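You operate a simulated robot arm through the tools that you are given. There is no shell and no other tool. Be economical: measure what you need, move in short steps, check, and stop when the job is done.

You run a simulated robot arm. Do the job below in one go: nothing can be reset, and whatever is moved stays where it is left.

TASK
Close the grey drawer. Then put one of the cast plates from the top of the casting bench on the iron plate. Then fetch the violet-banded mould top and set it on the top of the cleaning bench. Then put the rubber mallet on the top of the steel stand away on the tool end of the pattern bench. Then take the small steel cap on the top of the steel stand and put it away on the lower shelf of the kiln bench. Then put the small weight on the top of the steel stand away on the top of the mould bench. Then take the short brush on the ledge of the drum rack and put it away on the top of the low platform. Then open the kiln door. The order counts. Set down upright: rubber mallet, small steel cap, small weight.

Only the result counts: the job must be done as asked and must still hold three seconds after the hand-in. Knocking over, shifting, dropping, spilling or breaking anything else fails it. Lids that push on must go on centred and level and be pressed home; caps that screw on are set level and turned clockwise until they are tight.

THE ROBOT
A 6-joint arm with a two-finger gripper on a trunk, on a base that drives. Base frame: it is fixed to the floor where the robot stands at the start and does not move with it; the origin is under the middle of the robot, x ahead of it, y to its left, z up. Lengths are in mm, angles in rad, forces in N, time in s.
With the tool pointing down near the work surface it reaches from about 140 to 440 mm from the robot's upright axis, wherever it stands. Its first joint turns from -2.007 to 2.007 rad. Places, roughly: cast plate (10x7x2 cm) [-500, -2400, 800]; grey drawer [400, -100, 700]; iron plate (15x10x2 cm) [-800, -2400, 800]; kiln door [5800, 500, 900]; lower shelf of the kiln bench [5000, 1400, 300]; rubber mallet (21x5x8 cm) [5900, -1300, 1000]; short brush (10x4x4 cm) [2200, -8200, 600]; small steel cap (6x6x6 cm) [5800, -1200, 1000]; small weight (5x7x7 cm) [5600, -1000, 1000]; tool end of the pattern bench [4100, 4500, 800]; top of the cleaning bench [-300, -5000, 900]; top of the low platform [2600, 1100, 100]; top of the mould bench [800, -3300, 800]; violet-banded mould top (27x8x7 cm) [900, -6600, 900]. Payload 2.1 kg.
The tool frame sits at the grasp point between the pads (the TCP): z along the fingers, y along the line on which they close. The tips reach 20 mm beyond it. Largest opening 100 mm; the body of the gripper starts 63 mm behind the TCP.
Orientation is told as [roll, pitch, yaw] about the base's x, y, z axes, in that order, counted from this pose: with the fingers straight down and closing along the base's y, the tool's x points along the base's -x, its y along +y and its z along -z.

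THE INTERFACE
- The arm moves only by the tool move_arm. Its argument "plan" is a list that holds one entry, the list of rows, each a list of 7 numbers: the finger opening in mm, from 0 to 100, then the shift along the tool's x, y, z in mm, then the turn, a rotation vector about the tool's x, y, z in rad. In form: [[[hand, tx, ty, tz, ax, ay, az], ...]]. A call has 1 to 10 rows; each row shifts and turns the commanded pose from where the row before left it, along the tool's axes as they then stand. Rows are played at 5 a second. More than 50 mm and 0.15 rad between two rows, or a gripper value outside its range, and nothing of the call is played. A pose out of reach is approached as far as the arm can. The call stops where the force on the tool passes 40 N (or 10 N more than at its start, if that is more) or the arm is blocked; 0.2 s more then pass. Each finger travels about 153 mm/s and halts on what it meets, pressing with about 42 N; the grip force reading is that of the motor and also rises with nothing between the fingers. The clock runs only during rows and for 0.2 s after the last one: add rows that do not move to give the fingers time. The reply holds the time, the measured pose of the TCP, the force on the tool along the base axes, the opening and the grip force, in the units named above and with some noise, with the torque about the TCP (base axes, N m) and any sound that the robot's microphone picked up.
- Cameras (640 x 400 px; columns grow to the right, rows downward): "scene" is now at [1.2, 120.2, 1451.8]; the picture's right is [-0.30, -0.96, 0.00], its down [-0.84, 0.26, -0.48] and it looks along [0.46, -0.14, -0.88] (base axes); focal length 270 px, centre (320, 200). "wrist" rides on the gripper at [70, -19, -99] in the tool frame; the picture's right is [0.26, 0.97, 0.00], its down [-0.75, 0.20, -0.63] and it looks along [-0.61, 0.16, 0.78] (tool axes); focal length 230 px, centre (320, 200). There is no depth. A picture from a camera that has moved, and an enlarged one, comes with that camera's place and axes in the base frame and with its lens.
- snapshot(camera): a new picture of that camera. No time passes.
- lift_body(by): slides the trunk up (or, below 0, down) by that many mm; the arm and the scene camera ride with it, the base frame stays. It gives what a move gives, with no picture.
- drive_base(legs): drives the robot by 1 to 6 legs, each [ahead, turn to the left] in mm and rad, along the robot's own axes; the way and the turn of a leg run together, so that a leg with both is an arc; at most 1500 mm and 3.142 rad a leg. The arm and the cameras ride along, it lands a little off, and it stops where it bumps. It gives what a move gives.
- head_to(pan, tilt): turns the head with the scene camera to pan (to the left, within 2.705 rad either way) and tilt (down, from -0.506 to 1.204), counted from straight ahead of the robot. It gives what a move gives.
- inspect(camera, box): a new picture of the part [left, top, right, bottom] of that camera's present view, enlarged. No time passes.
- close_job(): hands the job in; it is judged then, once.

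Work in short steps. Places have to be worked out from the pictures, the camera data and where the tool is seen: move nearer, look again, correct. Check each grasp and each placing, and mend what went wrong. You have 207 turns and 180 pictures in all, those below and enlarged ones among them. Open the gripper and draw the arm clear of the work before you hand the job in, unless the task says otherwise; then end with one line.

The tools are called after "Emit:" by a JSON object that holds its "op" and its "data". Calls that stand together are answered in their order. move_arm: Moves the arm, as the interface text tells. Its arguments: {"type":"object","properties":{"plan":{"type":"array"}},"required":["plan"]} The other tools are called the same way: lift_body (by) slides the trunk up or down; drive_base (legs) drives the base; head_to (pan, tilt) turns the head that bears the scene camera; snapshot (camera) takes a picture; inspect (camera, box) takes an enlarged picture of a part of a camera's view; close_job () hands the job in.

At the start:

```text
t: 0.0
eef_pos: [314.7, -19.3, 888.2]
ee_rot: [0.001, 0.001, 0.001]
force: [0.6, 0.4, -0.2]
wrist_torque: [0.04, 0.02, -0.04]
width: 100.0
grip_force: 0.0
trunk travel left (down, up): [-675.0, 315.0]
robot x, y, heading: [-0.7, 1.0, -0.002]
head pan, tilt: [-0.3, 1.07]
```

scene: 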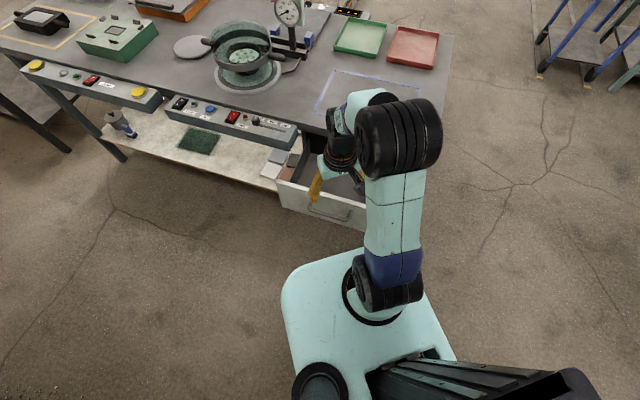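
wrist: 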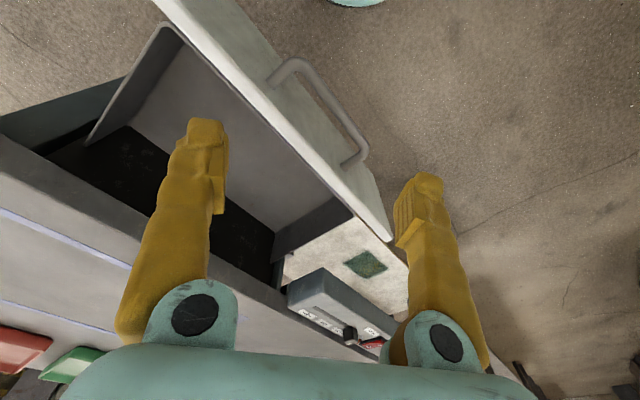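

I take a closer look at the drawer from both cameras to get its geometry.

Emit:
{"op": "inspect", "data": {"camera": "scene", "box": [220, 100, 460, 250]}}

Emit:
{"op": "head_to", "data": {"pan": -0.6, "tilt": 0.6}}

Emit:
{"op": "snapshot", "data": {"camera": "scene"}}

```text
2.67 times, centred on (340, 175) of scene
camera zoom: at [1.2, 120.2, 1451.8], right [-0.3, -0.96, 0.0], down [-0.84, 0.26, -0.48], along [0.46, -0.14, -0.88], focal length 719 px, centre (267, 267)
```

zoom: 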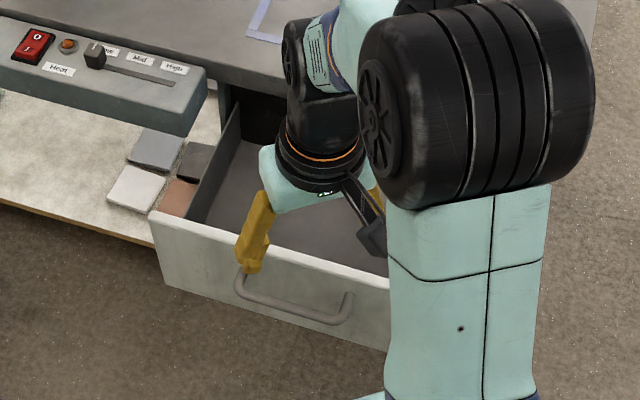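

```text
t: 0.9
eef_pos: [314.8, -20.8, 888.7]
ee_rot: [0.0, 0.001, -0.001]
force: [0.7, 0.5, -0.3]
wrist_torque: [0.02, 0.0, 0.0]
width: 100.0
grip_force: 0.0
trunk travel left (down, up): [-675.0, 315.0]
robot x, y, heading: [-3.5, -2.6, -0.005]
head pan, tilt: [-0.6, 0.6]
```

```text
176 pictures are left
camera scene: at [12.1, 89.6, 1488.5], right [-0.56, -0.83, 0.0], down [-0.47, 0.32, -0.82], along [0.68, -0.47, -0.57], focal length 270 px, centre (320, 200)
```

scene: 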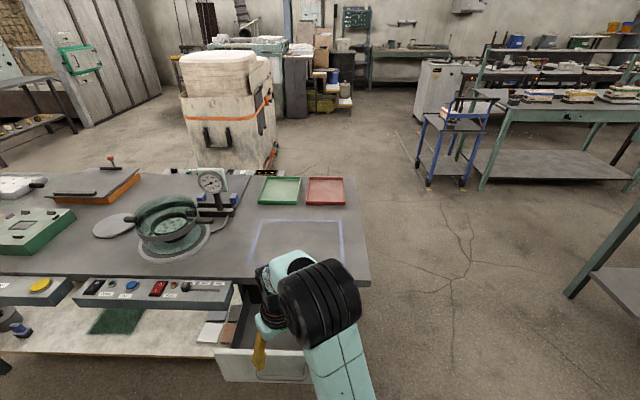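

The bench is turned about -0.6 rad; drawer front top is near z 787, and the handle bar is near (323,-1,740), standing 40 mm proud. I'll drive ahead 60 mm for reach, then push the handle with closed fingers.

Emit:
{"op": "drive_base", "data": {"legs": [[60, 0]]}}

Emit:
{"op": "move_arm", "data": {"plan": [[[0, 45, 0, 0, 0, 0, 0.15], [0, 45, 0, 0, 0, 0, 0.15], [0, 30, 0, 0, 0, 0, 0.15], [0, 0, 0, 0, 0, 0, 0.15], [0, 0, 0, 0, 0, 0, 0]]]}}

Emit:
{"op": "snapshot", "data": {"camera": "wrist"}}

```text
t: 1.9
eef_pos: [373.1, -19.6, 889.2]
ee_rot: [0.0, -0.005, -0.002]
force: [0.5, -0.6, 0.4]
wrist_torque: [0.02, -0.01, 0.01]
width: 100.0
grip_force: 0.1
trunk travel left (down, up): [-675.0, 315.0]
robot x, y, heading: [58.9, 2.8, -0.002]
head pan, tilt: [-0.6, 0.6]
```

```text
t: 3.1
eef_pos: [279.0, -4.3, 898.6]
ee_rot: [0.001, 0.0, -0.6]
force: [0.6, -0.3, 0.6]
wrist_torque: [-0.02, -0.01, 0.0]
width: 0.1
grip_force: 29.2
out of reach, approached as far as the arm can: row 3
trunk travel left (down, up): [-675.0, 315.0]
robot x, y, heading: [61.2, 2.6, 0.002]
head pan, tilt: [-0.6, 0.6]
```

```text
175 pictures are left
camera wrist: at [212.6, 22.2, 997.9], right [0.33, 0.94, 0.0], down [0.73, -0.26, 0.63], along [0.59, -0.21, -0.78], focal length 230 px, centre (320, 200)
```

wrist: 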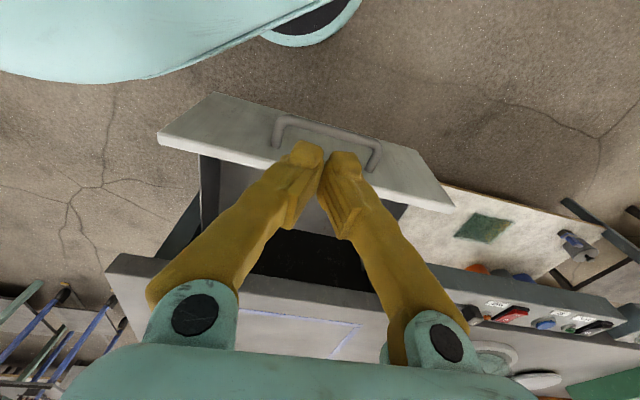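

The handle bar lies about 28 mm ahead of the tool and 24 mm to the left. I shift sideways and back slightly, then lower outside the bar.

Emit:
{"op": "move_arm", "data": {"plan": [[[0, 12, 24, 0, 0, 0, 0], [0, 0, 0, 40, 0, 0, 0], [0, 0, 0, 40, 0, 0, 0], [0, 0, 0, 40, 0, 0, 0], [0, 0, 0, 38, 0, 0, 0], [0, 0, 0, 0, 0, 0, 0]]]}}

Emit:
{"op": "snapshot", "data": {"camera": "wrist"}}

```text
t: 3.9
eef_pos: [300.7, 25.9, 825.3]
ee_rot: [0.005, -0.006, -0.602]
force: [4.0, -1.5, 4.5]
wrist_torque: [0.22, 0.92, 0.04]
width: 0.3
grip_force: 30.1
out of reach, approached as far as the arm can: row 2, 3
trunk travel left (down, up): [-675.0, 315.0]
robot x, y, heading: [58.7, -3.9, -0.002]
head pan, tilt: [-0.6, 0.6]
stopped in row 4: the force on the tool passed its limit at 238 N (the readings are from after the stop); the commanded pose is now the measured one
```

```text
174 pictures are left
camera wrist: at [233.0, 50.9, 923.9], right [0.33, 0.94, 0.0], down [0.73, -0.26, 0.63], along [0.6, -0.21, -0.77], focal length 230 px, centre (320, 200)
```

wrist: 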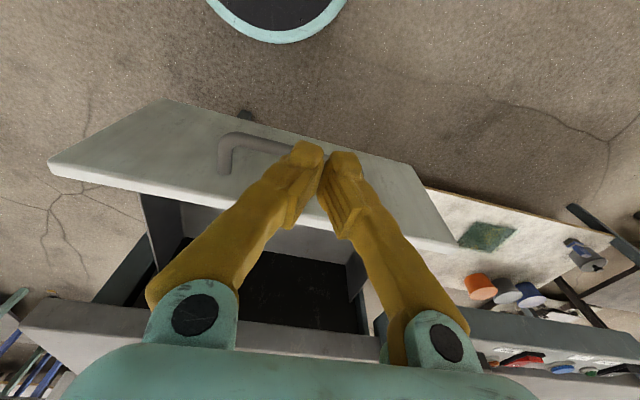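

The arm stopped well above the handle; I suspect the arm is too folded here and touching itself. I look from the scene camera.

Emit:
{"op": "head_to", "data": {"pan": -0.2, "tilt": 1.1}}

Emit:
{"op": "snapshot", "data": {"camera": "scene"}}

```text
t: 4.8
eef_pos: [301.0, 24.9, 824.9]
ee_rot: [0.004, -0.005, -0.601]
force: [9.8, -1.9, 9.8]
wrist_torque: [0.35, 1.86, -0.03]
width: 0.0
grip_force: 29.8
trunk travel left (down, up): [-675.0, 315.0]
robot x, y, heading: [65.7, -0.2, 0.001]
head pan, tilt: [-0.201, 1.1]
```

```text
173 pictures are left
camera scene: at [60.3, 126.8, 1450.0], right [-0.2, -0.98, 0.0], down [-0.87, 0.18, -0.45], along [0.45, -0.09, -0.89], focal length 270 px, centre (320, 200)
```

scene: 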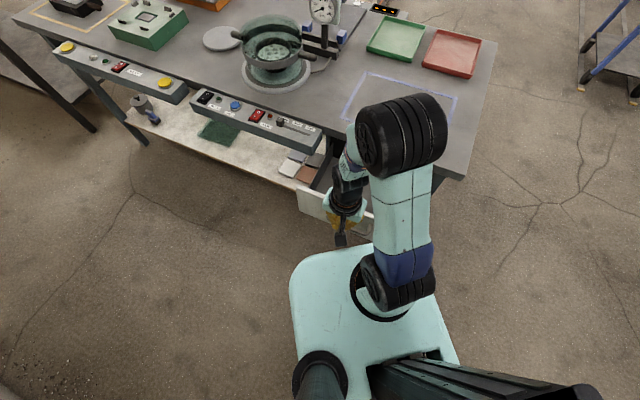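

The camera mount is touching the trunk's front platform (the tool is too close to the axis). I raise the arm, turn the robot to face the bench squarely and back off.

Emit:
{"op": "move_arm", "data": {"plan": [[[0, -10, 0, -35, 0, 0, 0], [0, -10, 0, -35, 0, 0, 0], [0, 0, 0, 0, 0, 0, 0]]]}}

Emit:
{"op": "drive_base", "data": {"legs": [[0, -0.6], [-90, 0]]}}

```text
t: 5.7
eef_pos: [316.4, 14.0, 896.2]
ee_rot: [0.004, -0.004, -0.606]
force: [-0.2, 0.6, 0.1]
wrist_torque: [0.0, 0.03, -0.04]
width: 0.2
grip_force: 29.9
trunk travel left (down, up): [-675.0, 315.0]
robot x, y, heading: [60.6, -0.7, -0.002]
head pan, tilt: [-0.201, 1.1]
```

```text
t: 8.4
eef_pos: [203.2, -82.7, 897.0]
ee_rot: [0.004, -0.001, -1.2]
force: [0.0, 0.3, -0.1]
wrist_torque: [-0.02, 0.02, 0.0]
width: 0.0
grip_force: 29.8
trunk travel left (down, up): [-675.0, 315.0]
robot x, y, heading: [-14.6, 50.8, -0.6]
head pan, tilt: [-0.201, 1.1]
```

Now I back off slightly more and bring the tool in front of the handle with yaw -0.6, still high.

Emit:
{"op": "drive_base", "data": {"legs": [[-40, 0]]}}

Emit:
{"op": "move_arm", "data": {"plan": [[[0, 20, 45, 0, 0, 0, 0], [0, 20, 45, 0, 0, 0, 0], [0, 10, 38, 0, 0, 0, -0.15], [0, 0, 0, 0, 0, 0, -0.15], [0, 0, 0, 0, 0, 0, -0.15], [0, 0, 0, 0, 0, 0, -0.15], [0, 0, 0, 0, 0, 0, 0]]]}}

Emit:
{"op": "snapshot", "data": {"camera": "wrist"}}

```text
t: 9.3
eef_pos: [172.1, -61.4, 896.1]
ee_rot: [0.001, -0.001, -1.202]
force: [0.3, -0.3, 0.4]
wrist_torque: [0.03, 0.0, 0.0]
width: 0.0
grip_force: 29.4
trunk travel left (down, up): [-675.0, 315.0]
robot x, y, heading: [-49.7, 73.7, -0.595]
head pan, tilt: [-0.201, 1.1]
```

```text
t: 10.9
eef_pos: [272.8, 32.4, 897.4]
ee_rot: [0.0, -0.005, -0.6]
force: [0.5, -0.8, 0.5]
wrist_torque: [0.0, 0.02, -0.01]
width: 0.2
grip_force: 29.4
trunk travel left (down, up): [-675.0, 315.0]
robot x, y, heading: [-47.3, 75.4, -0.601]
head pan, tilt: [-0.201, 1.1]
```

```text
172 pictures are left
camera wrist: at [205.0, 59.1, 995.5], right [0.33, 0.94, 0.0], down [0.73, -0.26, 0.63], along [0.6, -0.21, -0.77], focal length 230 px, centre (320, 200)
```

wrist: 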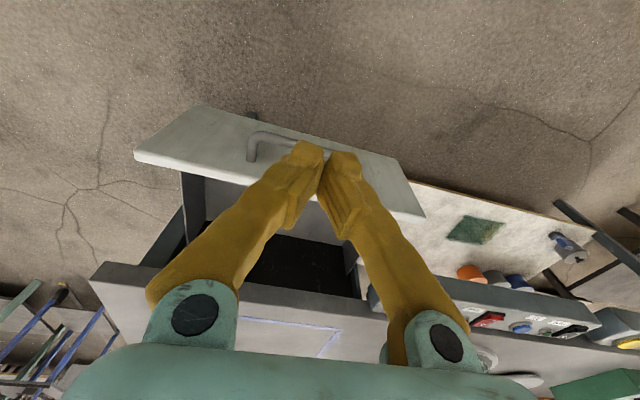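

The tool is well outside the handle bar. I lower it to handle height.

Emit:
{"op": "move_arm", "data": {"plan": [[[0, 0, 0, 40, 0, 0, 0], [0, 0, 0, 40, 0, 0, 0], [0, 0, 0, 40, 0, 0, 0], [0, 0, 0, 38, 0, 0, 0], [0, 0, 0, 0, 0, 0, 0]]]}}

Emit:
{"op": "snapshot", "data": {"camera": "wrist"}}

```text
t: 12.1
eef_pos: [271.5, 33.5, 739.7]
ee_rot: [0.001, -0.005, -0.602]
force: [1.0, 0.1, -0.1]
wrist_torque: [0.0, 0.0, 0.02]
width: 0.2
grip_force: 29.4
trunk travel left (down, up): [-675.0, 315.0]
robot x, y, heading: [-47.4, 70.4, -0.601]
head pan, tilt: [-0.201, 1.1]
```

```text
171 pictures are left
camera wrist: at [204.2, 58.5, 837.1], right [0.34, 0.94, 0.0], down [0.73, -0.26, 0.63], along [0.6, -0.21, -0.77], focal length 230 px, centre (320, 200)
```

wrist: 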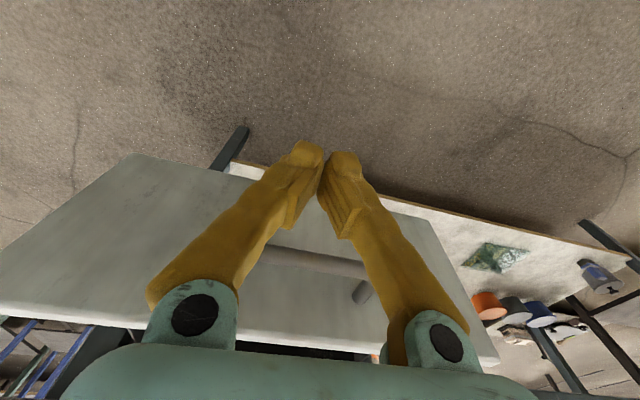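

The bar is right ahead of the fingers at their height. I centre on it a little and push along the closing direction.

Emit:
{"op": "move_arm", "data": {"plan": [[[0, 0, -22, 0, 0, 0, 0], [0, -25, 0, 0, 0, 0, 0], [0, -20, 0, 0, 0, 0, 0], [0, -20, 0, 0, 0, 0, 0], [0, -20, 0, 0, 0, 0, 0], [0, -20, 0, 0, 0, 0, 0], [0, -20, 0, 0, 0, 0, 0], [0, 0, 0, 0, 0, 0, 0]]]}}

Emit:
{"op": "snapshot", "data": {"camera": "wrist"}}

```text
t: 13.9
eef_pos: [362.9, -55.5, 740.3]
ee_rot: [-0.002, -0.005, -0.603]
force: [-0.4, 0.5, -0.1]
wrist_torque: [0.02, -0.02, 0.01]
width: 0.0
grip_force: 29.6
trunk travel left (down, up): [-675.0, 315.0]
robot x, y, heading: [-47.7, 69.6, -0.6]
head pan, tilt: [-0.201, 1.1]
```

```text
170 pictures are left
camera wrist: at [295.8, -30.1, 838.3], right [0.34, 0.94, 0.0], down [0.73, -0.26, 0.63], along [0.6, -0.21, -0.77], focal length 230 px, centre (320, 200)
```

wrist: 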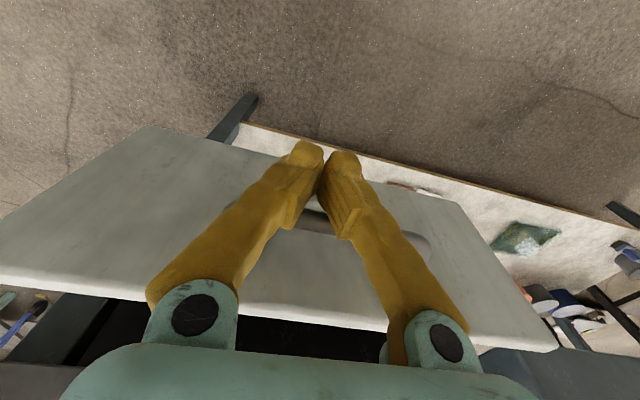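

The drawer is sliding in. The arm is nearly at its reach, so I carry on with the base in small legs.

Emit:
{"op": "drive_base", "data": {"legs": [[50, 0]]}}

Emit:
{"op": "snapshot", "data": {"camera": "wrist"}}

```text
t: 14.8
eef_pos: [401.6, -81.9, 742.5]
ee_rot: [0.0, -0.013, -0.602]
force: [-0.5, -0.2, -0.3]
wrist_torque: [-0.02, -0.04, 0.0]
width: 0.1
grip_force: 29.6
trunk travel left (down, up): [-675.0, 315.0]
robot x, y, heading: [-9.5, 46.0, -0.599]
head pan, tilt: [-0.201, 1.1]
```

```text
169 pictures are left
camera wrist: at [333.4, -55.2, 840.5], right [0.33, 0.94, 0.0], down [0.73, -0.26, 0.64], along [0.6, -0.21, -0.77], focal length 230 px, centre (320, 200)
```

wrist: 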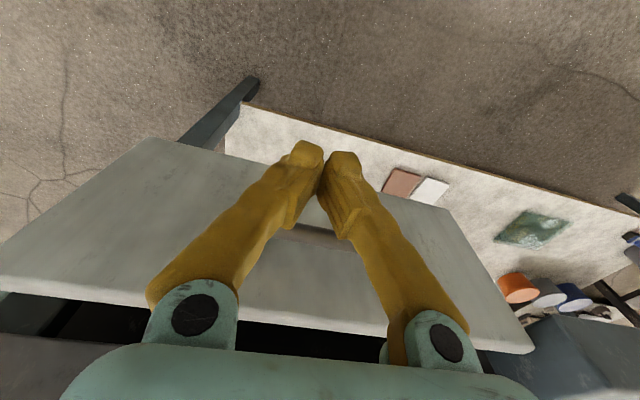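

Still a gap to the bench edge. I drive 50 more and then push with the arm to feel the stop.

Emit:
{"op": "drive_base", "data": {"legs": [[45, 0]]}}

Emit:
{"op": "snapshot", "data": {"camera": "wrist"}}

```text
t: 15.7
eef_pos: [439.6, -107.9, 741.5]
ee_rot: [-0.001, -0.009, -0.601]
force: [0.8, 0.2, -0.8]
wrist_torque: [0.03, -0.05, 0.02]
width: 0.1
grip_force: 29.1
trunk travel left (down, up): [-675.0, 315.0]
robot x, y, heading: [32.6, 21.6, -0.596]
head pan, tilt: [-0.201, 1.1]
```

```text
168 pictures are left
camera wrist: at [372.1, -81.5, 839.5], right [0.33, 0.94, 0.0], down [0.73, -0.26, 0.64], along [0.6, -0.21, -0.77], focal length 230 px, centre (320, 200)
```

wrist: 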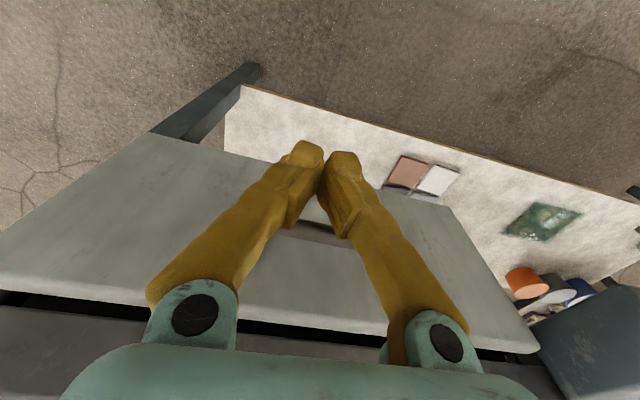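

Only a thin gap is left. I push the last bit with the arm in small rows so that the force limit catches the stop.

Emit:
{"op": "move_arm", "data": {"plan": [[[0, -8, 0, 0, 0, 0, 0], [0, -8, 0, 0, 0, 0, 0], [0, -8, 0, 0, 0, 0, 0], [0, -8, 0, 0, 0, 0, 0], [0, -8, 0, 0, 0, 0, 0], [0, 0, 0, 0, 0, 0, 0]]]}}

Emit:
{"op": "snapshot", "data": {"camera": "wrist"}}

```text
t: 16.8
eef_pos: [459.9, -120.6, 737.8]
ee_rot: [-0.005, 0.024, -0.599]
force: [-16.1, 10.9, 3.5]
wrist_torque: [-0.28, 0.0, -0.18]
width: 0.0
grip_force: 29.2
trunk travel left (down, up): [-675.0, 315.0]
robot x, y, heading: [26.6, 22.6, -0.594]
head pan, tilt: [-0.201, 1.1]
stopped in row 5: the force on the tool passed its limit at 45 N (the readings are from after the stop); the commanded pose is now the measured one
```

```text
167 pictures are left
camera wrist: at [395.4, -96.5, 838.4], right [0.33, 0.94, 0.0], down [0.75, -0.26, 0.61], along [0.58, -0.2, -0.79], focal length 230 px, centre (320, 200)
```

wrist: 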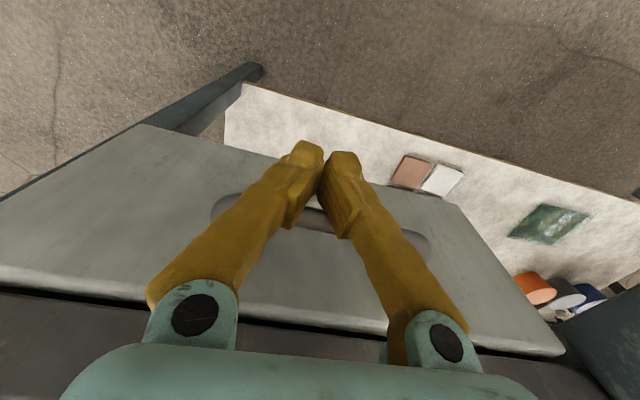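

The stop was felt at handle level (little torque), so the drawer should be home. I withdraw, raise and look.

Emit:
{"op": "move_arm", "data": {"plan": [[[0, 30, 0, 0, 0, 0, 0], [0, 30, 0, 0, 0, 0, 0], [0, 30, 0, 0, 0, 0, 0], [0, 10, 0, -40, 0, 0, 0], [0, 0, 0, -50, 0, 0, 0], [0, 0, 0, -50, 0, 0, 0]]]}}

Emit:
{"op": "head_to", "data": {"pan": 0.35, "tilt": 0.9}}

Emit:
{"op": "snapshot", "data": {"camera": "scene"}}

Emit:
{"op": "snapshot", "data": {"camera": "wrist"}}

```text
t: 18.2
eef_pos: [382.8, -68.3, 877.0]
ee_rot: [-0.002, 0.019, -0.599]
force: [-1.1, -0.7, 0.9]
wrist_torque: [-0.02, 0.0, -0.03]
width: 0.1
grip_force: 29.6
trunk travel left (down, up): [-675.0, 315.0]
robot x, y, heading: [31.7, 24.1, -0.592]
head pan, tilt: [-0.201, 1.1]
```

```text
t: 19.2
eef_pos: [383.7, -67.9, 877.1]
ee_rot: [-0.004, 0.018, -0.6]
force: [-0.8, 0.5, 0.2]
wrist_torque: [0.03, 0.03, 0.03]
width: 0.2
grip_force: 29.7
trunk travel left (down, up): [-675.0, 315.0]
robot x, y, heading: [26.3, 23.2, -0.6]
head pan, tilt: [0.351, 0.901]
```

```text
166 pictures are left
camera scene: at [129.8, 151.5, 1463.7], right [-0.24, -0.97, 0.0], down [-0.76, 0.19, -0.62], along [0.6, -0.15, -0.78], focal length 270 px, centre (320, 200)
```

scene: 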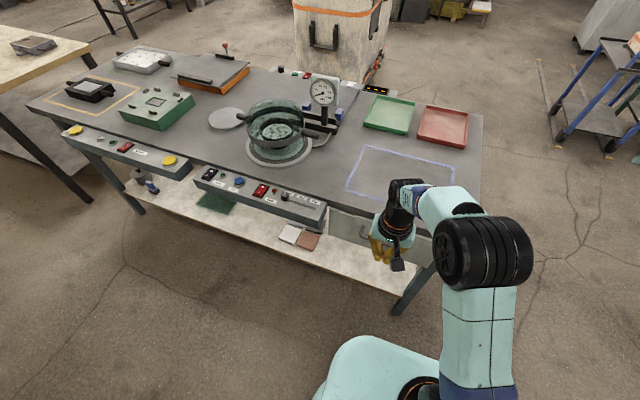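

```text
165 pictures are left
camera wrist: at [318.1, -43.3, 977.6], right [0.33, 0.94, 0.0], down [0.74, -0.26, 0.62], along [0.58, -0.2, -0.79], focal length 230 px, centre (320, 200)
```

wrist: 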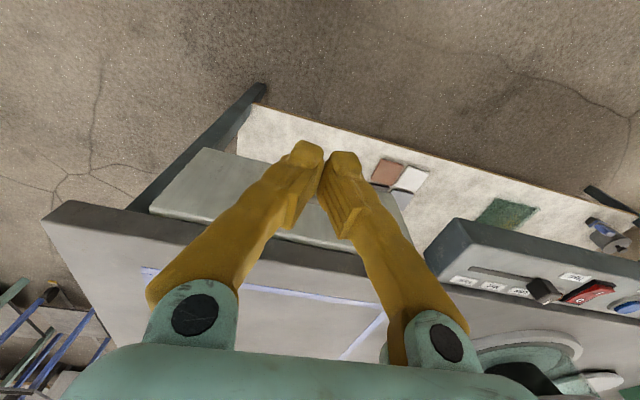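

It looks closed; I zoom to confirm.

Emit:
{"op": "inspect", "data": {"camera": "wrist", "box": [120, 100, 460, 310]}}

Emit:
{"op": "inspect", "data": {"camera": "scene", "box": [270, 170, 460, 290]}}

```text
1.88 times, centred on (290, 205) of wrist
camera zoom: at [318.1, -43.3, 977.6], right [0.33, 0.94, 0.0], down [0.74, -0.26, 0.62], along [0.58, -0.2, -0.79], focal length 433 px, centre (376, 191)
```

zoom: 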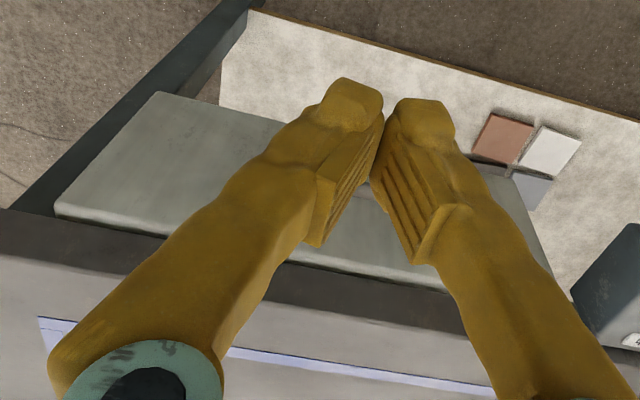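

```text
3.33 times, centred on (365, 230) of scene
camera zoom: at [129.8, 151.5, 1463.7], right [-0.24, -0.97, 0.0], down [-0.76, 0.19, -0.62], along [0.6, -0.15, -0.78], focal length 898 px, centre (170, 100)
```

zoom: 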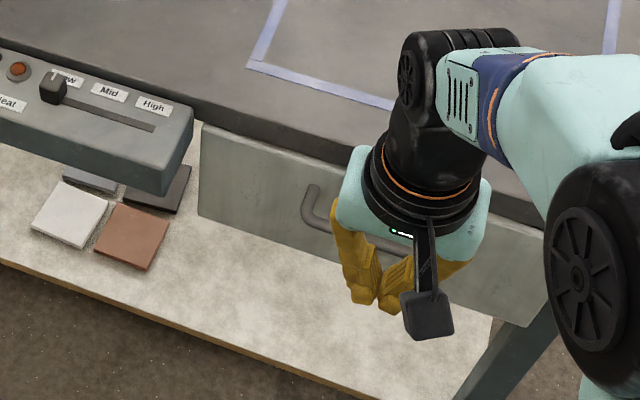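

The drawer is closed. I back off, turn toward the casting bench side and look.

Emit:
{"op": "drive_base", "data": {"legs": [[-150, 0], [0, -1.2]]}}

Emit:
{"op": "head_to", "data": {"pan": 0, "tilt": 0.3}}

Emit:
{"op": "snapshot", "data": {"camera": "scene"}}

```text
t: 23.6
eef_pos: [-51.9, -259.4, 878.1]
ee_rot: [-0.005, 0.016, -1.808]
force: [-0.7, -0.5, -0.2]
wrist_torque: [-0.02, 0.01, 0.0]
width: 0.0
grip_force: 29.7
trunk travel left (down, up): [-675.0, 315.0]
robot x, y, heading: [-95.0, 103.4, -1.803]
head pan, tilt: [0.351, 0.901]
```

```text
t: 24.6
eef_pos: [-52.4, -259.0, 879.2]
ee_rot: [-0.004, 0.018, -1.808]
force: [-0.4, -0.2, -0.1]
wrist_torque: [0.01, 0.01, 0.02]
width: 0.0
grip_force: 29.3
trunk travel left (down, up): [-675.0, 315.0]
robot x, y, heading: [-94.9, 107.8, -1.805]
head pan, tilt: [0.0, 0.3]
```

```text
162 pictures are left
camera scene: at [33.1, 39.1, 1515.9], right [-0.97, 0.23, 0.0], down [0.07, 0.29, -0.95], along [-0.22, -0.93, -0.3], focal length 270 px, centre (320, 200)
```

scene: 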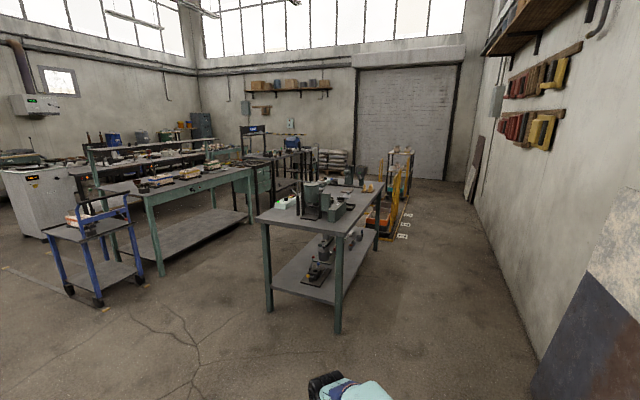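

The casting bench is the one in the middle. I zoom on its top.

Emit:
{"op": "inspect", "data": {"camera": "scene", "box": [240, 150, 420, 262]}}

Emit:
{"op": "inspect", "data": {"camera": "scene", "box": [60, 150, 260, 280]}}

```text
3.56 times, centred on (330, 206) of scene
camera zoom: at [33.1, 39.1, 1515.9], right [-0.97, 0.23, 0.0], down [0.07, 0.29, -0.95], along [-0.22, -0.93, -0.3], focal length 958 px, centre (284, 179)
```

zoom: 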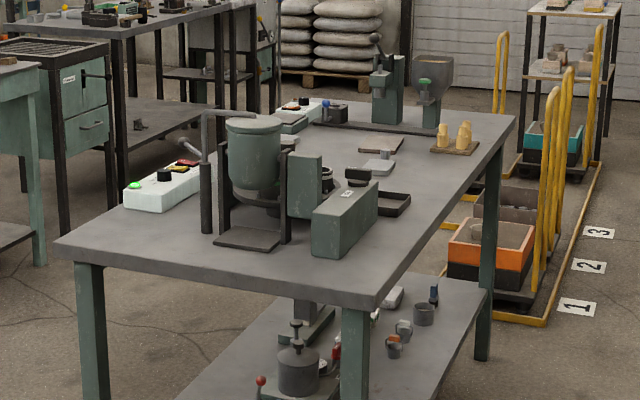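

```text
3.08 times, centred on (160, 215) of scene
camera zoom: at [33.1, 39.1, 1515.9], right [-0.97, 0.23, 0.0], down [0.07, 0.29, -0.95], along [-0.22, -0.93, -0.3], focal length 829 px, centre (812, 154)
```

zoom: 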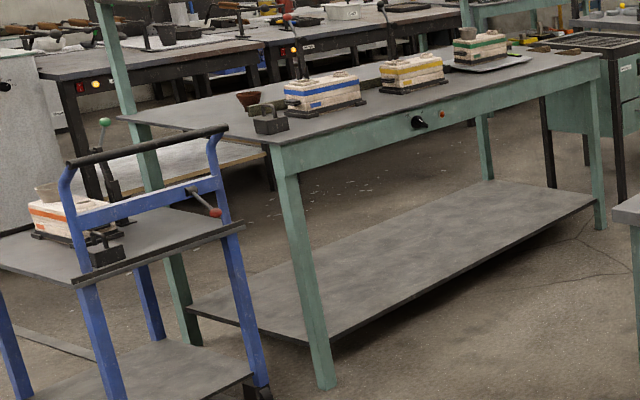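

Iron plate seems near (-800,-2400) and cast plates hide behind the pot, nearer the bench's left edge. I drive round into the aisle on that side, in legs with clearance.

Emit:
{"op": "drive_base", "data": {"legs": [[0, -0.052], [772, 0], [0, 0.979], [1455, 0], [0, -1.293], [1100, 0]]}}

Emit:
{"op": "head_to", "data": {"pan": -0.9, "tilt": 0.6}}

Emit:
{"op": "snapshot", "data": {"camera": "scene"}}

```text
t: 47.0
eef_pos: [-82.9, -3021.9, 877.3]
ee_rot: [-0.004, 0.016, -2.174]
force: [-0.8, 2.2, -0.1]
wrist_torque: [0.0, -0.02, -0.01]
width: 0.1
grip_force: 29.2
trunk travel left (down, up): [-675.0, 315.0]
robot x, y, heading: [8.5, -2666.1, -2.168]
head pan, tilt: [0.0, 0.3]
```

```text
t: 48.1
eef_pos: [-84.1, -3021.8, 877.0]
ee_rot: [-0.002, 0.018, -2.174]
force: [0.1, -0.6, -0.3]
wrist_torque: [-0.01, -0.01, 0.02]
width: 0.0
grip_force: 29.8
trunk travel left (down, up): [-675.0, 315.0]
robot x, y, heading: [3.4, -2664.1, -2.168]
head pan, tilt: [-0.901, 0.6]
```

```text
159 pictures are left
camera scene: at [66.6, -2702.8, 1488.6], right [-0.07, 1.0, 0.0], down [0.56, 0.04, -0.83], along [-0.82, -0.06, -0.56], focal length 270 px, centre (320, 200)
```

scene: 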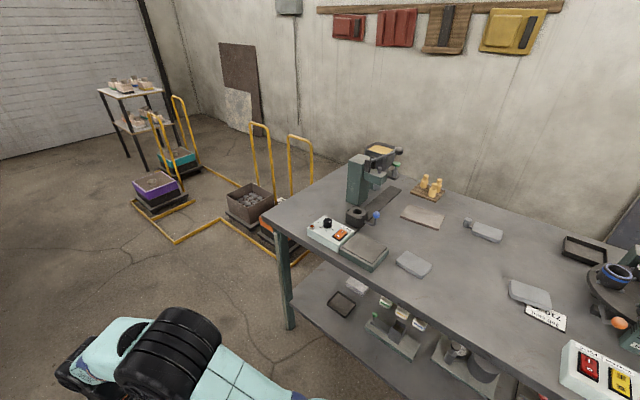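

I see light plates at (413,264), (485,230), (528,293) and a brownish plate at (423,217). I zoom.

Emit:
{"op": "inspect", "data": {"camera": "scene", "box": [320, 160, 580, 322]}}

```text
2.46 times, centred on (450, 241) of scene
camera zoom: at [66.6, -2702.8, 1488.6], right [-0.07, 1.0, 0.0], down [0.56, 0.04, -0.83], along [-0.82, -0.06, -0.56], focal length 663 px, centre (0, 99)
```

zoom: 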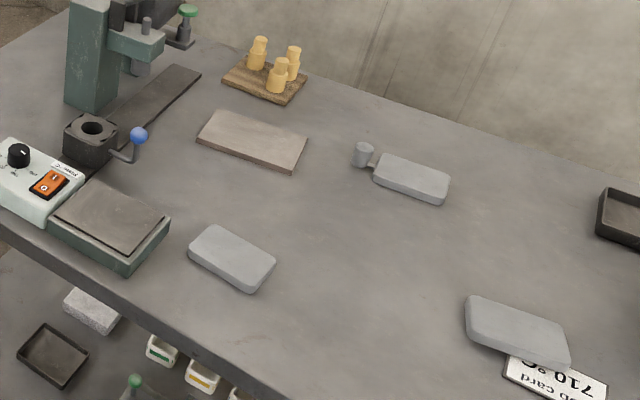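

The plate at zoom (232,258), about (-563,-2437), is the clean one to pick; the iron plate is near (-828,-2348). I look down at my own base to learn how close I can get to a bench.

Emit:
{"op": "head_to", "data": {"pan": -1.57, "tilt": 1.2}}

Emit:
{"op": "snapshot", "data": {"camera": "scene"}}

Emit:
{"op": "head_to", "data": {"pan": 0.6, "tilt": 1.2}}

Emit:
{"op": "snapshot", "data": {"camera": "scene"}}

```text
t: 49.2
eef_pos: [-83.5, -3021.0, 878.2]
ee_rot: [-0.004, 0.017, -2.175]
force: [0.5, 0.3, 0.2]
wrist_torque: [0.01, 0.02, 0.01]
width: 0.2
grip_force: 29.5
trunk travel left (down, up): [-675.0, 315.0]
robot x, y, heading: [3.2, -2663.9, -2.172]
head pan, tilt: [-1.571, 1.201]
```

```text
157 pictures are left
camera scene: at [108.4, -2664.9, 1444.0], right [0.56, 0.83, 0.0], down [0.77, -0.52, -0.36], along [-0.3, 0.2, -0.93], focal length 270 px, centre (320, 200)
```

scene: 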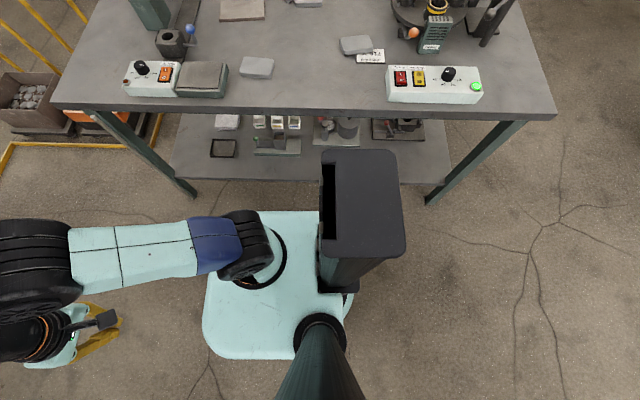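

```text
t: 51.2
eef_pos: [-83.3, -3021.4, 878.8]
ee_rot: [-0.003, 0.018, -2.175]
force: [-0.2, 0.2, -0.6]
wrist_torque: [0.02, -0.01, 0.01]
width: 0.1
grip_force: 29.9
trunk travel left (down, up): [-675.0, 315.0]
robot x, y, heading: [8.2, -2667.4, -2.17]
head pan, tilt: [0.6, 1.201]
```

```text
156 pictures are left
camera scene: at [154.8, -2752.2, 1443.9], right [-1.0, 0.0, 0.0], down [0.0, 0.93, -0.36], along [0.0, -0.36, -0.93], focal length 270 px, centre (320, 200)
```

scene: 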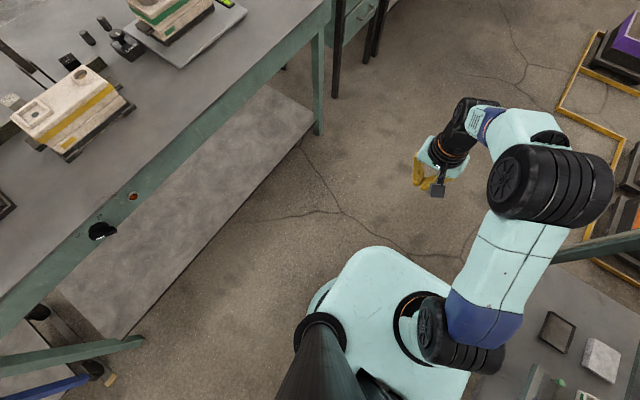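

I check whether the mint platform rides with the trunk by lifting it and looking again.

Emit:
{"op": "lift_body", "data": {"by": 200}}

Emit:
{"op": "snapshot", "data": {"camera": "scene"}}

```text
t: 53.4
eef_pos: [-83.4, -3021.0, 1077.4]
ee_rot: [-0.004, 0.019, -2.175]
force: [0.2, 0.4, -0.9]
wrist_torque: [-0.01, 0.01, 0.01]
width: 0.1
grip_force: 29.2
trunk travel left (down, up): [-875.0, 115.0]
robot x, y, heading: [6.0, -2665.9, -2.166]
head pan, tilt: [0.6, 1.201]
```

```text
155 pictures are left
camera scene: at [154.9, -2752.3, 1643.9], right [-1.0, 0.0, 0.0], down [0.0, 0.93, -0.36], along [0.0, -0.36, -0.93], focal length 270 px, centre (320, 200)
```

scene: 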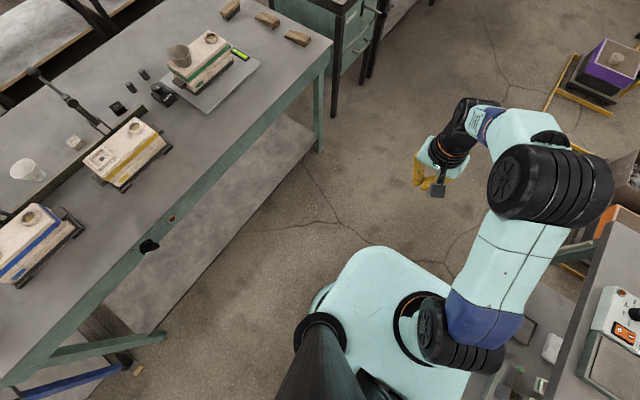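

The platform rides with the trunk, so I must keep it clear of tabletops. I move alongside the cast plate, face the bench, and look with both cameras.

Emit:
{"op": "drive_base", "data": {"legs": [[64, 0], [0, -1.571], [180, 0]]}}

Emit:
{"op": "lift_body", "data": {"by": -120}}

Emit:
{"op": "head_to", "data": {"pan": 0.2, "tilt": 0.9}}

Emit:
{"op": "snapshot", "data": {"camera": "scene"}}

Emit:
{"op": "snapshot", "data": {"camera": "wrist"}}

```text
t: 59.4
eef_pos: [-529.0, -2523.7, 1079.2]
ee_rot: [-0.005, 0.016, 2.53]
force: [0.1, -0.2, 0.2]
wrist_torque: [0.01, 0.02, 0.02]
width: 0.0
grip_force: 29.1
trunk travel left (down, up): [-875.0, 115.0]
robot x, y, heading: [-178.0, -2613.4, 2.536]
head pan, tilt: [0.6, 1.201]
```

```text
t: 60.9
eef_pos: [-531.3, -2523.2, 957.6]
ee_rot: [-0.004, 0.018, 2.527]
force: [0.1, -0.1, 0.4]
wrist_torque: [-0.02, -0.01, 0.02]
width: 0.0
grip_force: 29.5
trunk travel left (down, up): [-755.0, 235.0]
robot x, y, heading: [-175.4, -2615.5, 2.535]
head pan, tilt: [0.6, 1.201]
```

```text
t: 61.7
eef_pos: [-532.6, -2522.8, 956.7]
ee_rot: [-0.002, 0.017, 2.529]
force: [-0.8, 0.3, 0.4]
wrist_torque: [-0.04, 0.02, -0.01]
width: 0.2
grip_force: 30.1
trunk travel left (down, up): [-755.0, 235.0]
robot x, y, heading: [-176.4, -2614.9, 2.533]
head pan, tilt: [0.201, 0.901]
```

```text
154 pictures are left
camera scene: at [-278.6, -2735.9, 1543.7], right [0.39, 0.92, 0.0], down [0.72, -0.31, -0.62], along [-0.57, 0.25, -0.78], focal length 270 px, centre (320, 200)
```

scene: 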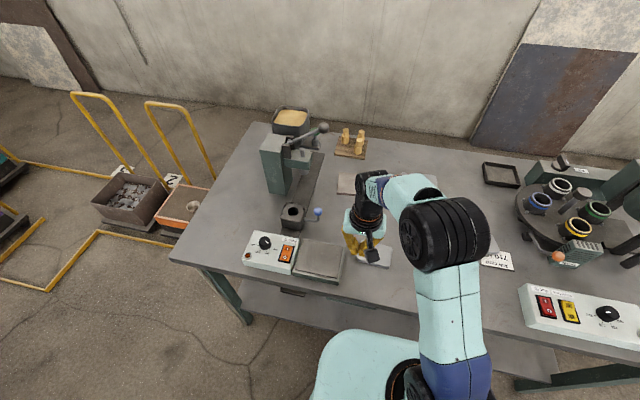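

```text
153 pictures are left
camera wrist: at [-464.0, -2545.5, 1057.9], right [-0.34, -0.94, 0.0], down [-0.74, 0.27, 0.62], along [-0.58, 0.21, -0.79], focal length 230 px, centre (320, 200)
```

wrist: 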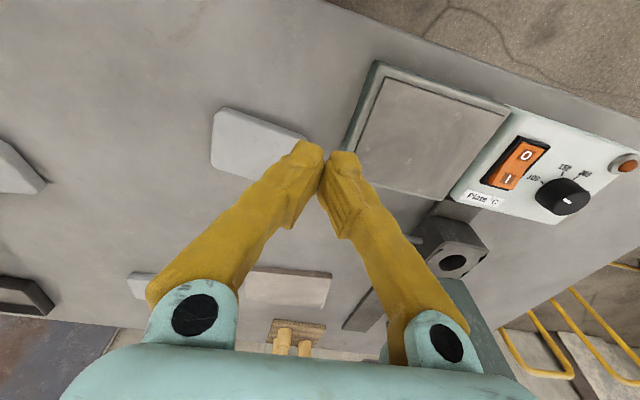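

I open the fingers and shift so the plate comes into view between them.

Emit:
{"op": "move_arm", "data": {"plan": [[[50, -15, -28, 0, 0, 0, 0], [100, -15, -28, 0, 0, 0, 0], [100, 0, 0, 0, 0, 0, 0], [100, 0, 0, 0, 0, 0, 0]]]}}

Emit:
{"op": "snapshot", "data": {"camera": "wrist"}}

```text
t: 62.7
eef_pos: [-524.6, -2458.8, 957.4]
ee_rot: [-0.004, 0.018, 2.528]
force: [-0.3, -0.1, 0.8]
wrist_torque: [-0.02, 0.01, -0.01]
width: 100.1
grip_force: 0.0
trunk travel left (down, up): [-755.0, 235.0]
robot x, y, heading: [-178.8, -2615.0, 2.529]
head pan, tilt: [0.201, 0.901]
```

```text
152 pictures are left
camera wrist: at [-456.8, -2481.8, 1057.6], right [-0.34, -0.94, 0.0], down [-0.74, 0.27, 0.62], along [-0.58, 0.21, -0.79], focal length 230 px, centre (320, 200)
```

wrist: 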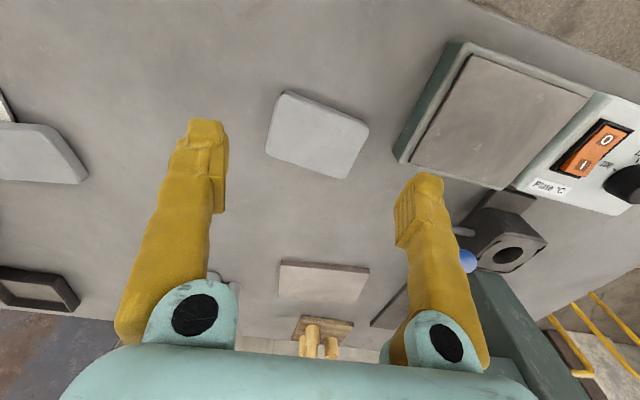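

Triangulated: plate top z≈826, centre ≈(-550,-2445), long axis at about -2.32 rad. I centre over it and turn the tool to close across the short side.

Emit:
{"op": "move_arm", "data": {"plan": [[[100, -28, 3, 0, 0, 0, -0.142], [100, 0, 0, 0, 0, 0, -0.142], [100, 0, 0, 0, 0, 0, -0.142], [100, 0, 0, 0, 0, 0, -0.142], [100, 0, 0, 0, 0, 0, -0.142], [100, 0, 0, 0, 0, 0, -0.142], [100, 0, 0, 0, 0, 0, -0.142], [100, 0, 0, 0, 0, 0, -0.142], [100, 0, 0, 0, 0, 0, -0.142], [100, 0, 0, 0, 0, 0, -0.142]]]}}

Emit:
{"op": "snapshot", "data": {"camera": "wrist"}}

```text
t: 64.9
eef_pos: [-549.1, -2446.5, 956.3]
ee_rot: [0.015, 0.006, -2.332]
force: [-1.3, 0.4, -0.2]
wrist_torque: [-0.01, 0.0, -0.01]
width: 100.0
grip_force: 0.0
trunk travel left (down, up): [-755.0, 235.0]
robot x, y, heading: [-175.1, -2616.0, 2.532]
head pan, tilt: [0.201, 0.901]
```

```text
151 pictures are left
camera wrist: at [-514.3, -2380.4, 1056.0], right [0.88, -0.48, 0.02], down [-0.38, -0.68, 0.63], along [-0.29, -0.56, -0.78], focal length 230 px, centre (320, 200)
```

wrist: 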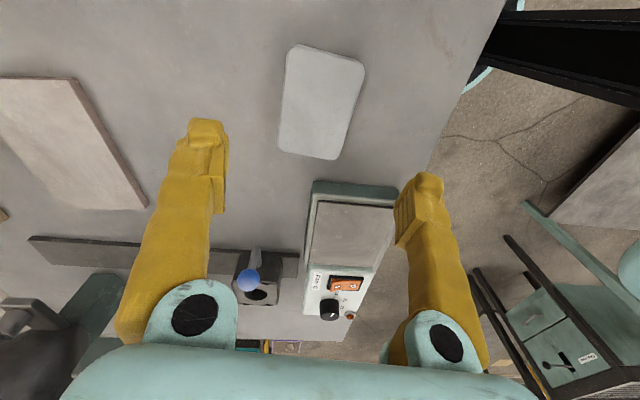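

Centre confirmed at (-548,-2447). I descend straight, stopping a bit above the table level first.

Emit:
{"op": "move_arm", "data": {"plan": [[[100, 0, 0, 40, 0, 0, 0], [100, 0, 0, 40, 0, 0, -0.035], [100, 0, 0, 30, 0, 0, 0], [100, 0, 0, 12, 0, 0, 0], [100, 0, 0, 0, 0, 0, 0]]]}}

Emit:
{"op": "snapshot", "data": {"camera": "wrist"}}

```text
t: 66.1
eef_pos: [-545.2, -2447.0, 837.5]
ee_rot: [0.011, 0.003, -2.298]
force: [-2.4, 1.4, 16.2]
wrist_torque: [0.6, 0.73, 0.04]
width: 100.3
grip_force: 0.0
trunk travel left (down, up): [-755.0, 235.0]
robot x, y, heading: [-178.7, -2613.2, 2.532]
head pan, tilt: [0.201, 0.901]
```

```text
150 pictures are left
camera wrist: at [-513.1, -2380.3, 935.7], right [0.89, -0.45, 0.01], down [-0.36, -0.69, 0.63], along [-0.27, -0.57, -0.78], focal length 230 px, centre (320, 200)
```

wrist: 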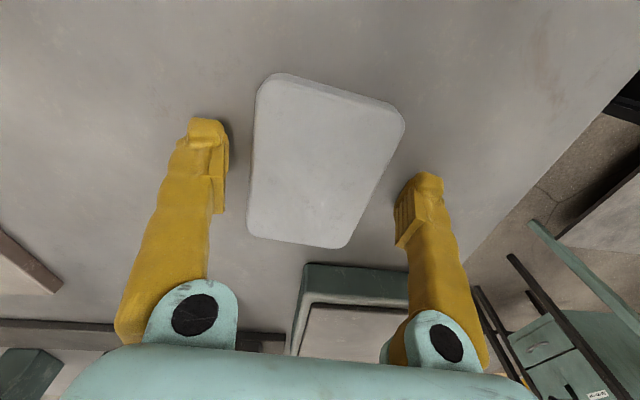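

A fingertip touches the table (16 N), so the table top is about z 817. I rise 5 mm and close.

Emit:
{"op": "move_arm", "data": {"plan": [[[100, 0, 0, -6, 0, 0, 0], [70, 0, 0, 0, 0, 0, 0], [60, 0, 0, 0, 0, 0, 0], [50, 0, 0, 0, 0, 0, 0], [50, 0, 0, 0, 0, 0, 0]]]}}

Emit:
{"op": "snapshot", "data": {"camera": "wrist"}}

```text
t: 67.3
eef_pos: [-546.5, -2447.6, 840.0]
ee_rot: [0.018, 0.008, -2.297]
force: [0.4, 0.0, -0.6]
wrist_torque: [-0.03, 0.01, 0.02]
width: 66.9
grip_force: 42.4
trunk travel left (down, up): [-755.0, 235.0]
robot x, y, heading: [-177.5, -2615.7, 2.531]
head pan, tilt: [0.201, 0.901]
```

```text
149 pictures are left
camera wrist: at [-514.2, -2379.9, 940.1], right [0.89, -0.45, 0.02], down [-0.36, -0.69, 0.63], along [-0.27, -0.57, -0.78], focal length 230 px, centre (320, 200)
```

wrist: 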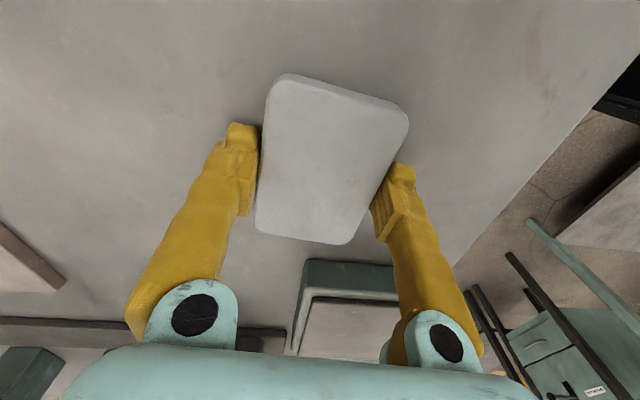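

Gripped at 67 mm. I lift 120 mm straight up.

Emit:
{"op": "move_arm", "data": {"plan": [[[45, 0, 0, -15, 0, 0, 0], [45, 0, 0, -35, 0, 0, 0], [45, 0, 0, -35, 0, 0, 0], [45, 0, 0, -35, 0, 0, 0], [45, 0, 0, 0, 0, 0, 0]]]}}

Emit:
{"op": "snapshot", "data": {"camera": "wrist"}}

```text
t: 68.5
eef_pos: [-547.6, -2445.7, 961.9]
ee_rot: [0.017, 0.008, -2.298]
force: [-0.2, -0.2, -2.2]
wrist_torque: [-0.01, -0.02, -0.01]
width: 67.2
grip_force: 41.9
trunk travel left (down, up): [-755.0, 235.0]
robot x, y, heading: [-178.8, -2619.5, 2.531]
head pan, tilt: [0.201, 0.901]
```

```text
148 pictures are left
camera wrist: at [-516.7, -2379.3, 1060.5], right [0.89, -0.45, 0.02], down [-0.36, -0.69, 0.63], along [-0.27, -0.57, -0.78], focal length 230 px, centre (320, 200)
```

wrist: 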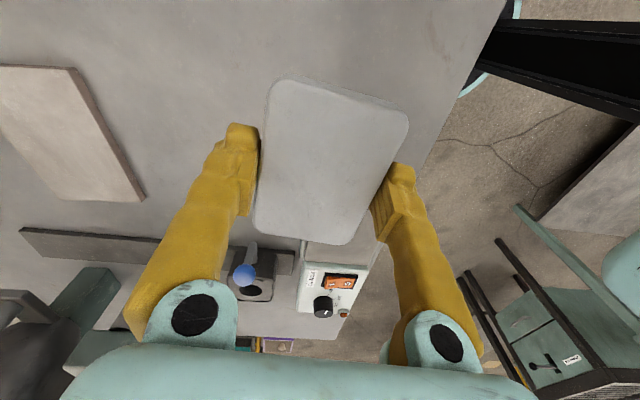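

The plate is held. Before going around to the bench's other side for the iron plate (centre ≈(-791,-2361)), I check how close my base is to the shelf.

Emit:
{"op": "head_to", "data": {"pan": 0.5, "tilt": 1.2}}

Emit:
{"op": "snapshot", "data": {"camera": "scene"}}

```text
t: 69.3
eef_pos: [-547.3, -2446.5, 961.5]
ee_rot: [0.018, 0.008, -2.296]
force: [-0.7, 0.1, -2.8]
wrist_torque: [-0.03, 0.0, -0.04]
width: 66.8
grip_force: 42.3
trunk travel left (down, up): [-755.0, 235.0]
robot x, y, heading: [-181.7, -2614.4, 2.534]
head pan, tilt: [0.499, 1.201]
```

```text
147 pictures are left
camera scene: at [-265.1, -2759.1, 1524.0], right [0.11, 0.99, 0.0], down [0.93, -0.1, -0.36], along [-0.36, 0.04, -0.93], focal length 270 px, centre (320, 200)
```

scene: 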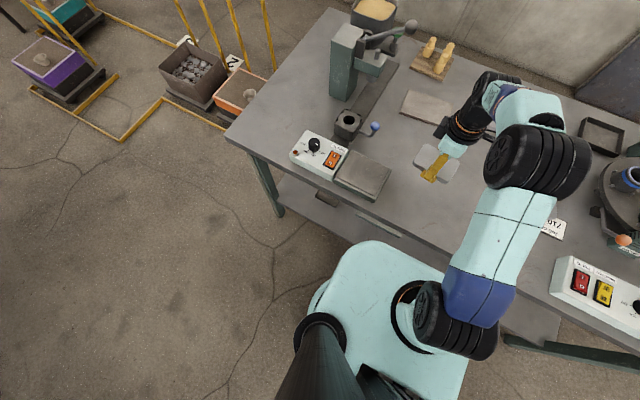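

From here the iron plate is out of reach, so I carry the plate around the near end of the bench to the other side.

Emit:
{"op": "drive_base", "data": {"legs": [[-180, 0], [0, -1.571], [1210, 0], [0, 1.571], [1500, 0], [100, 0]]}}

Emit:
{"op": "head_to", "data": {"pan": 1.2, "tilt": 0.5}}

Emit:
{"op": "snapshot", "data": {"camera": "scene"}}

```text
t: 92.0
eef_pos: [-1003.4, -626.5, 964.1]
ee_rot: [0.01, 0.005, -2.306]
force: [0.4, 0.0, -1.9]
wrist_torque: [0.0, 0.01, 0.01]
width: 66.8
grip_force: 42.4
trunk travel left (down, up): [-755.0, 235.0]
robot x, y, heading: [-643.5, -797.1, 2.526]
head pan, tilt: [0.499, 1.201]
```

```text
t: 93.1
eef_pos: [-1007.5, -621.9, 961.4]
ee_rot: [0.017, 0.006, -2.305]
force: [0.0, -0.1, -2.7]
wrist_torque: [0.01, -0.01, 0.01]
width: 66.9
grip_force: 42.4
trunk travel left (down, up): [-755.0, 235.0]
robot x, y, heading: [-636.8, -794.9, 2.52]
head pan, tilt: [1.201, 0.499]
```

```text
146 pictures are left
camera scene: at [-747.8, -995.5, 1577.5], right [-0.55, 0.83, 0.0], down [0.4, 0.26, -0.88], along [-0.73, -0.48, -0.48], focal length 270 px, centre (320, 200)
```

scene: 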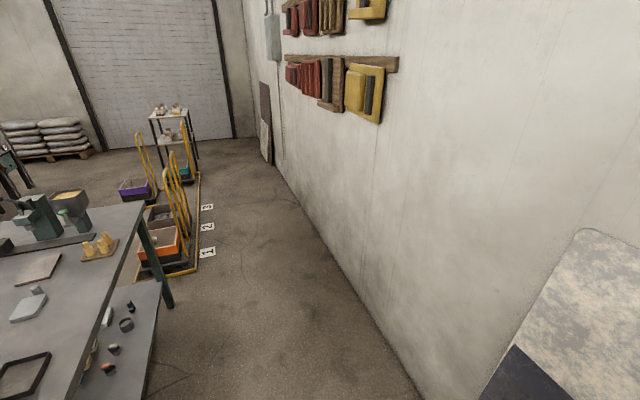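

The lane on the wall side is free. I go along it and face the bench beside the iron plate.

Emit:
{"op": "drive_base", "data": {"legs": [[0, 1.585], [1440, 0], [0, 1.571]]}}

Emit:
{"op": "head_to", "data": {"pan": 0.3, "tilt": 0.8}}

Emit:
{"op": "snapshot", "data": {"camera": "scene"}}

```text
t: 107.9
eef_pos: [-1088.9, -2143.2, 962.1]
ee_rot: [0.015, 0.006, 0.832]
force: [0.3, 0.6, -2.6]
wrist_torque: [0.0, 0.01, 0.03]
width: 66.8
grip_force: 42.1
trunk travel left (down, up): [-755.0, 235.0]
robot x, y, heading: [-1457.7, -1969.0, -0.617]
head pan, tilt: [1.201, 0.499]
```

```text
t: 109.1
eef_pos: [-1089.5, -2143.7, 962.1]
ee_rot: [0.018, 0.008, 0.833]
force: [-0.4, 0.0, -2.1]
wrist_torque: [-0.03, 0.02, -0.01]
width: 67.1
grip_force: 42.2
trunk travel left (down, up): [-755.0, 235.0]
robot x, y, heading: [-1457.6, -1969.9, -0.621]
head pan, tilt: [0.3, 0.799]
```

```text
145 pictures are left
camera scene: at [-1349.1, -1847.1, 1551.6], right [-0.31, -0.95, 0.0], down [-0.68, 0.22, -0.7], along [0.66, -0.22, -0.72], focal length 270 px, centre (320, 200)
```

scene: 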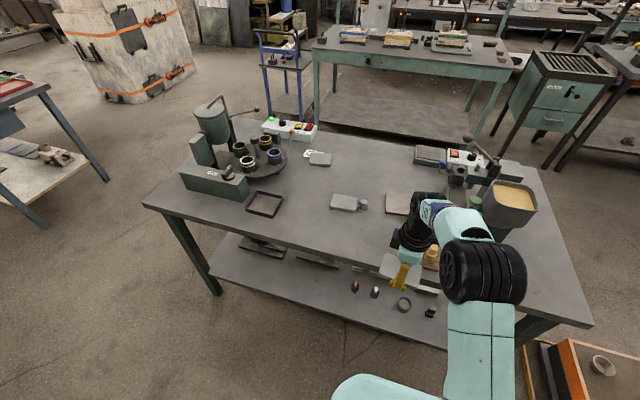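

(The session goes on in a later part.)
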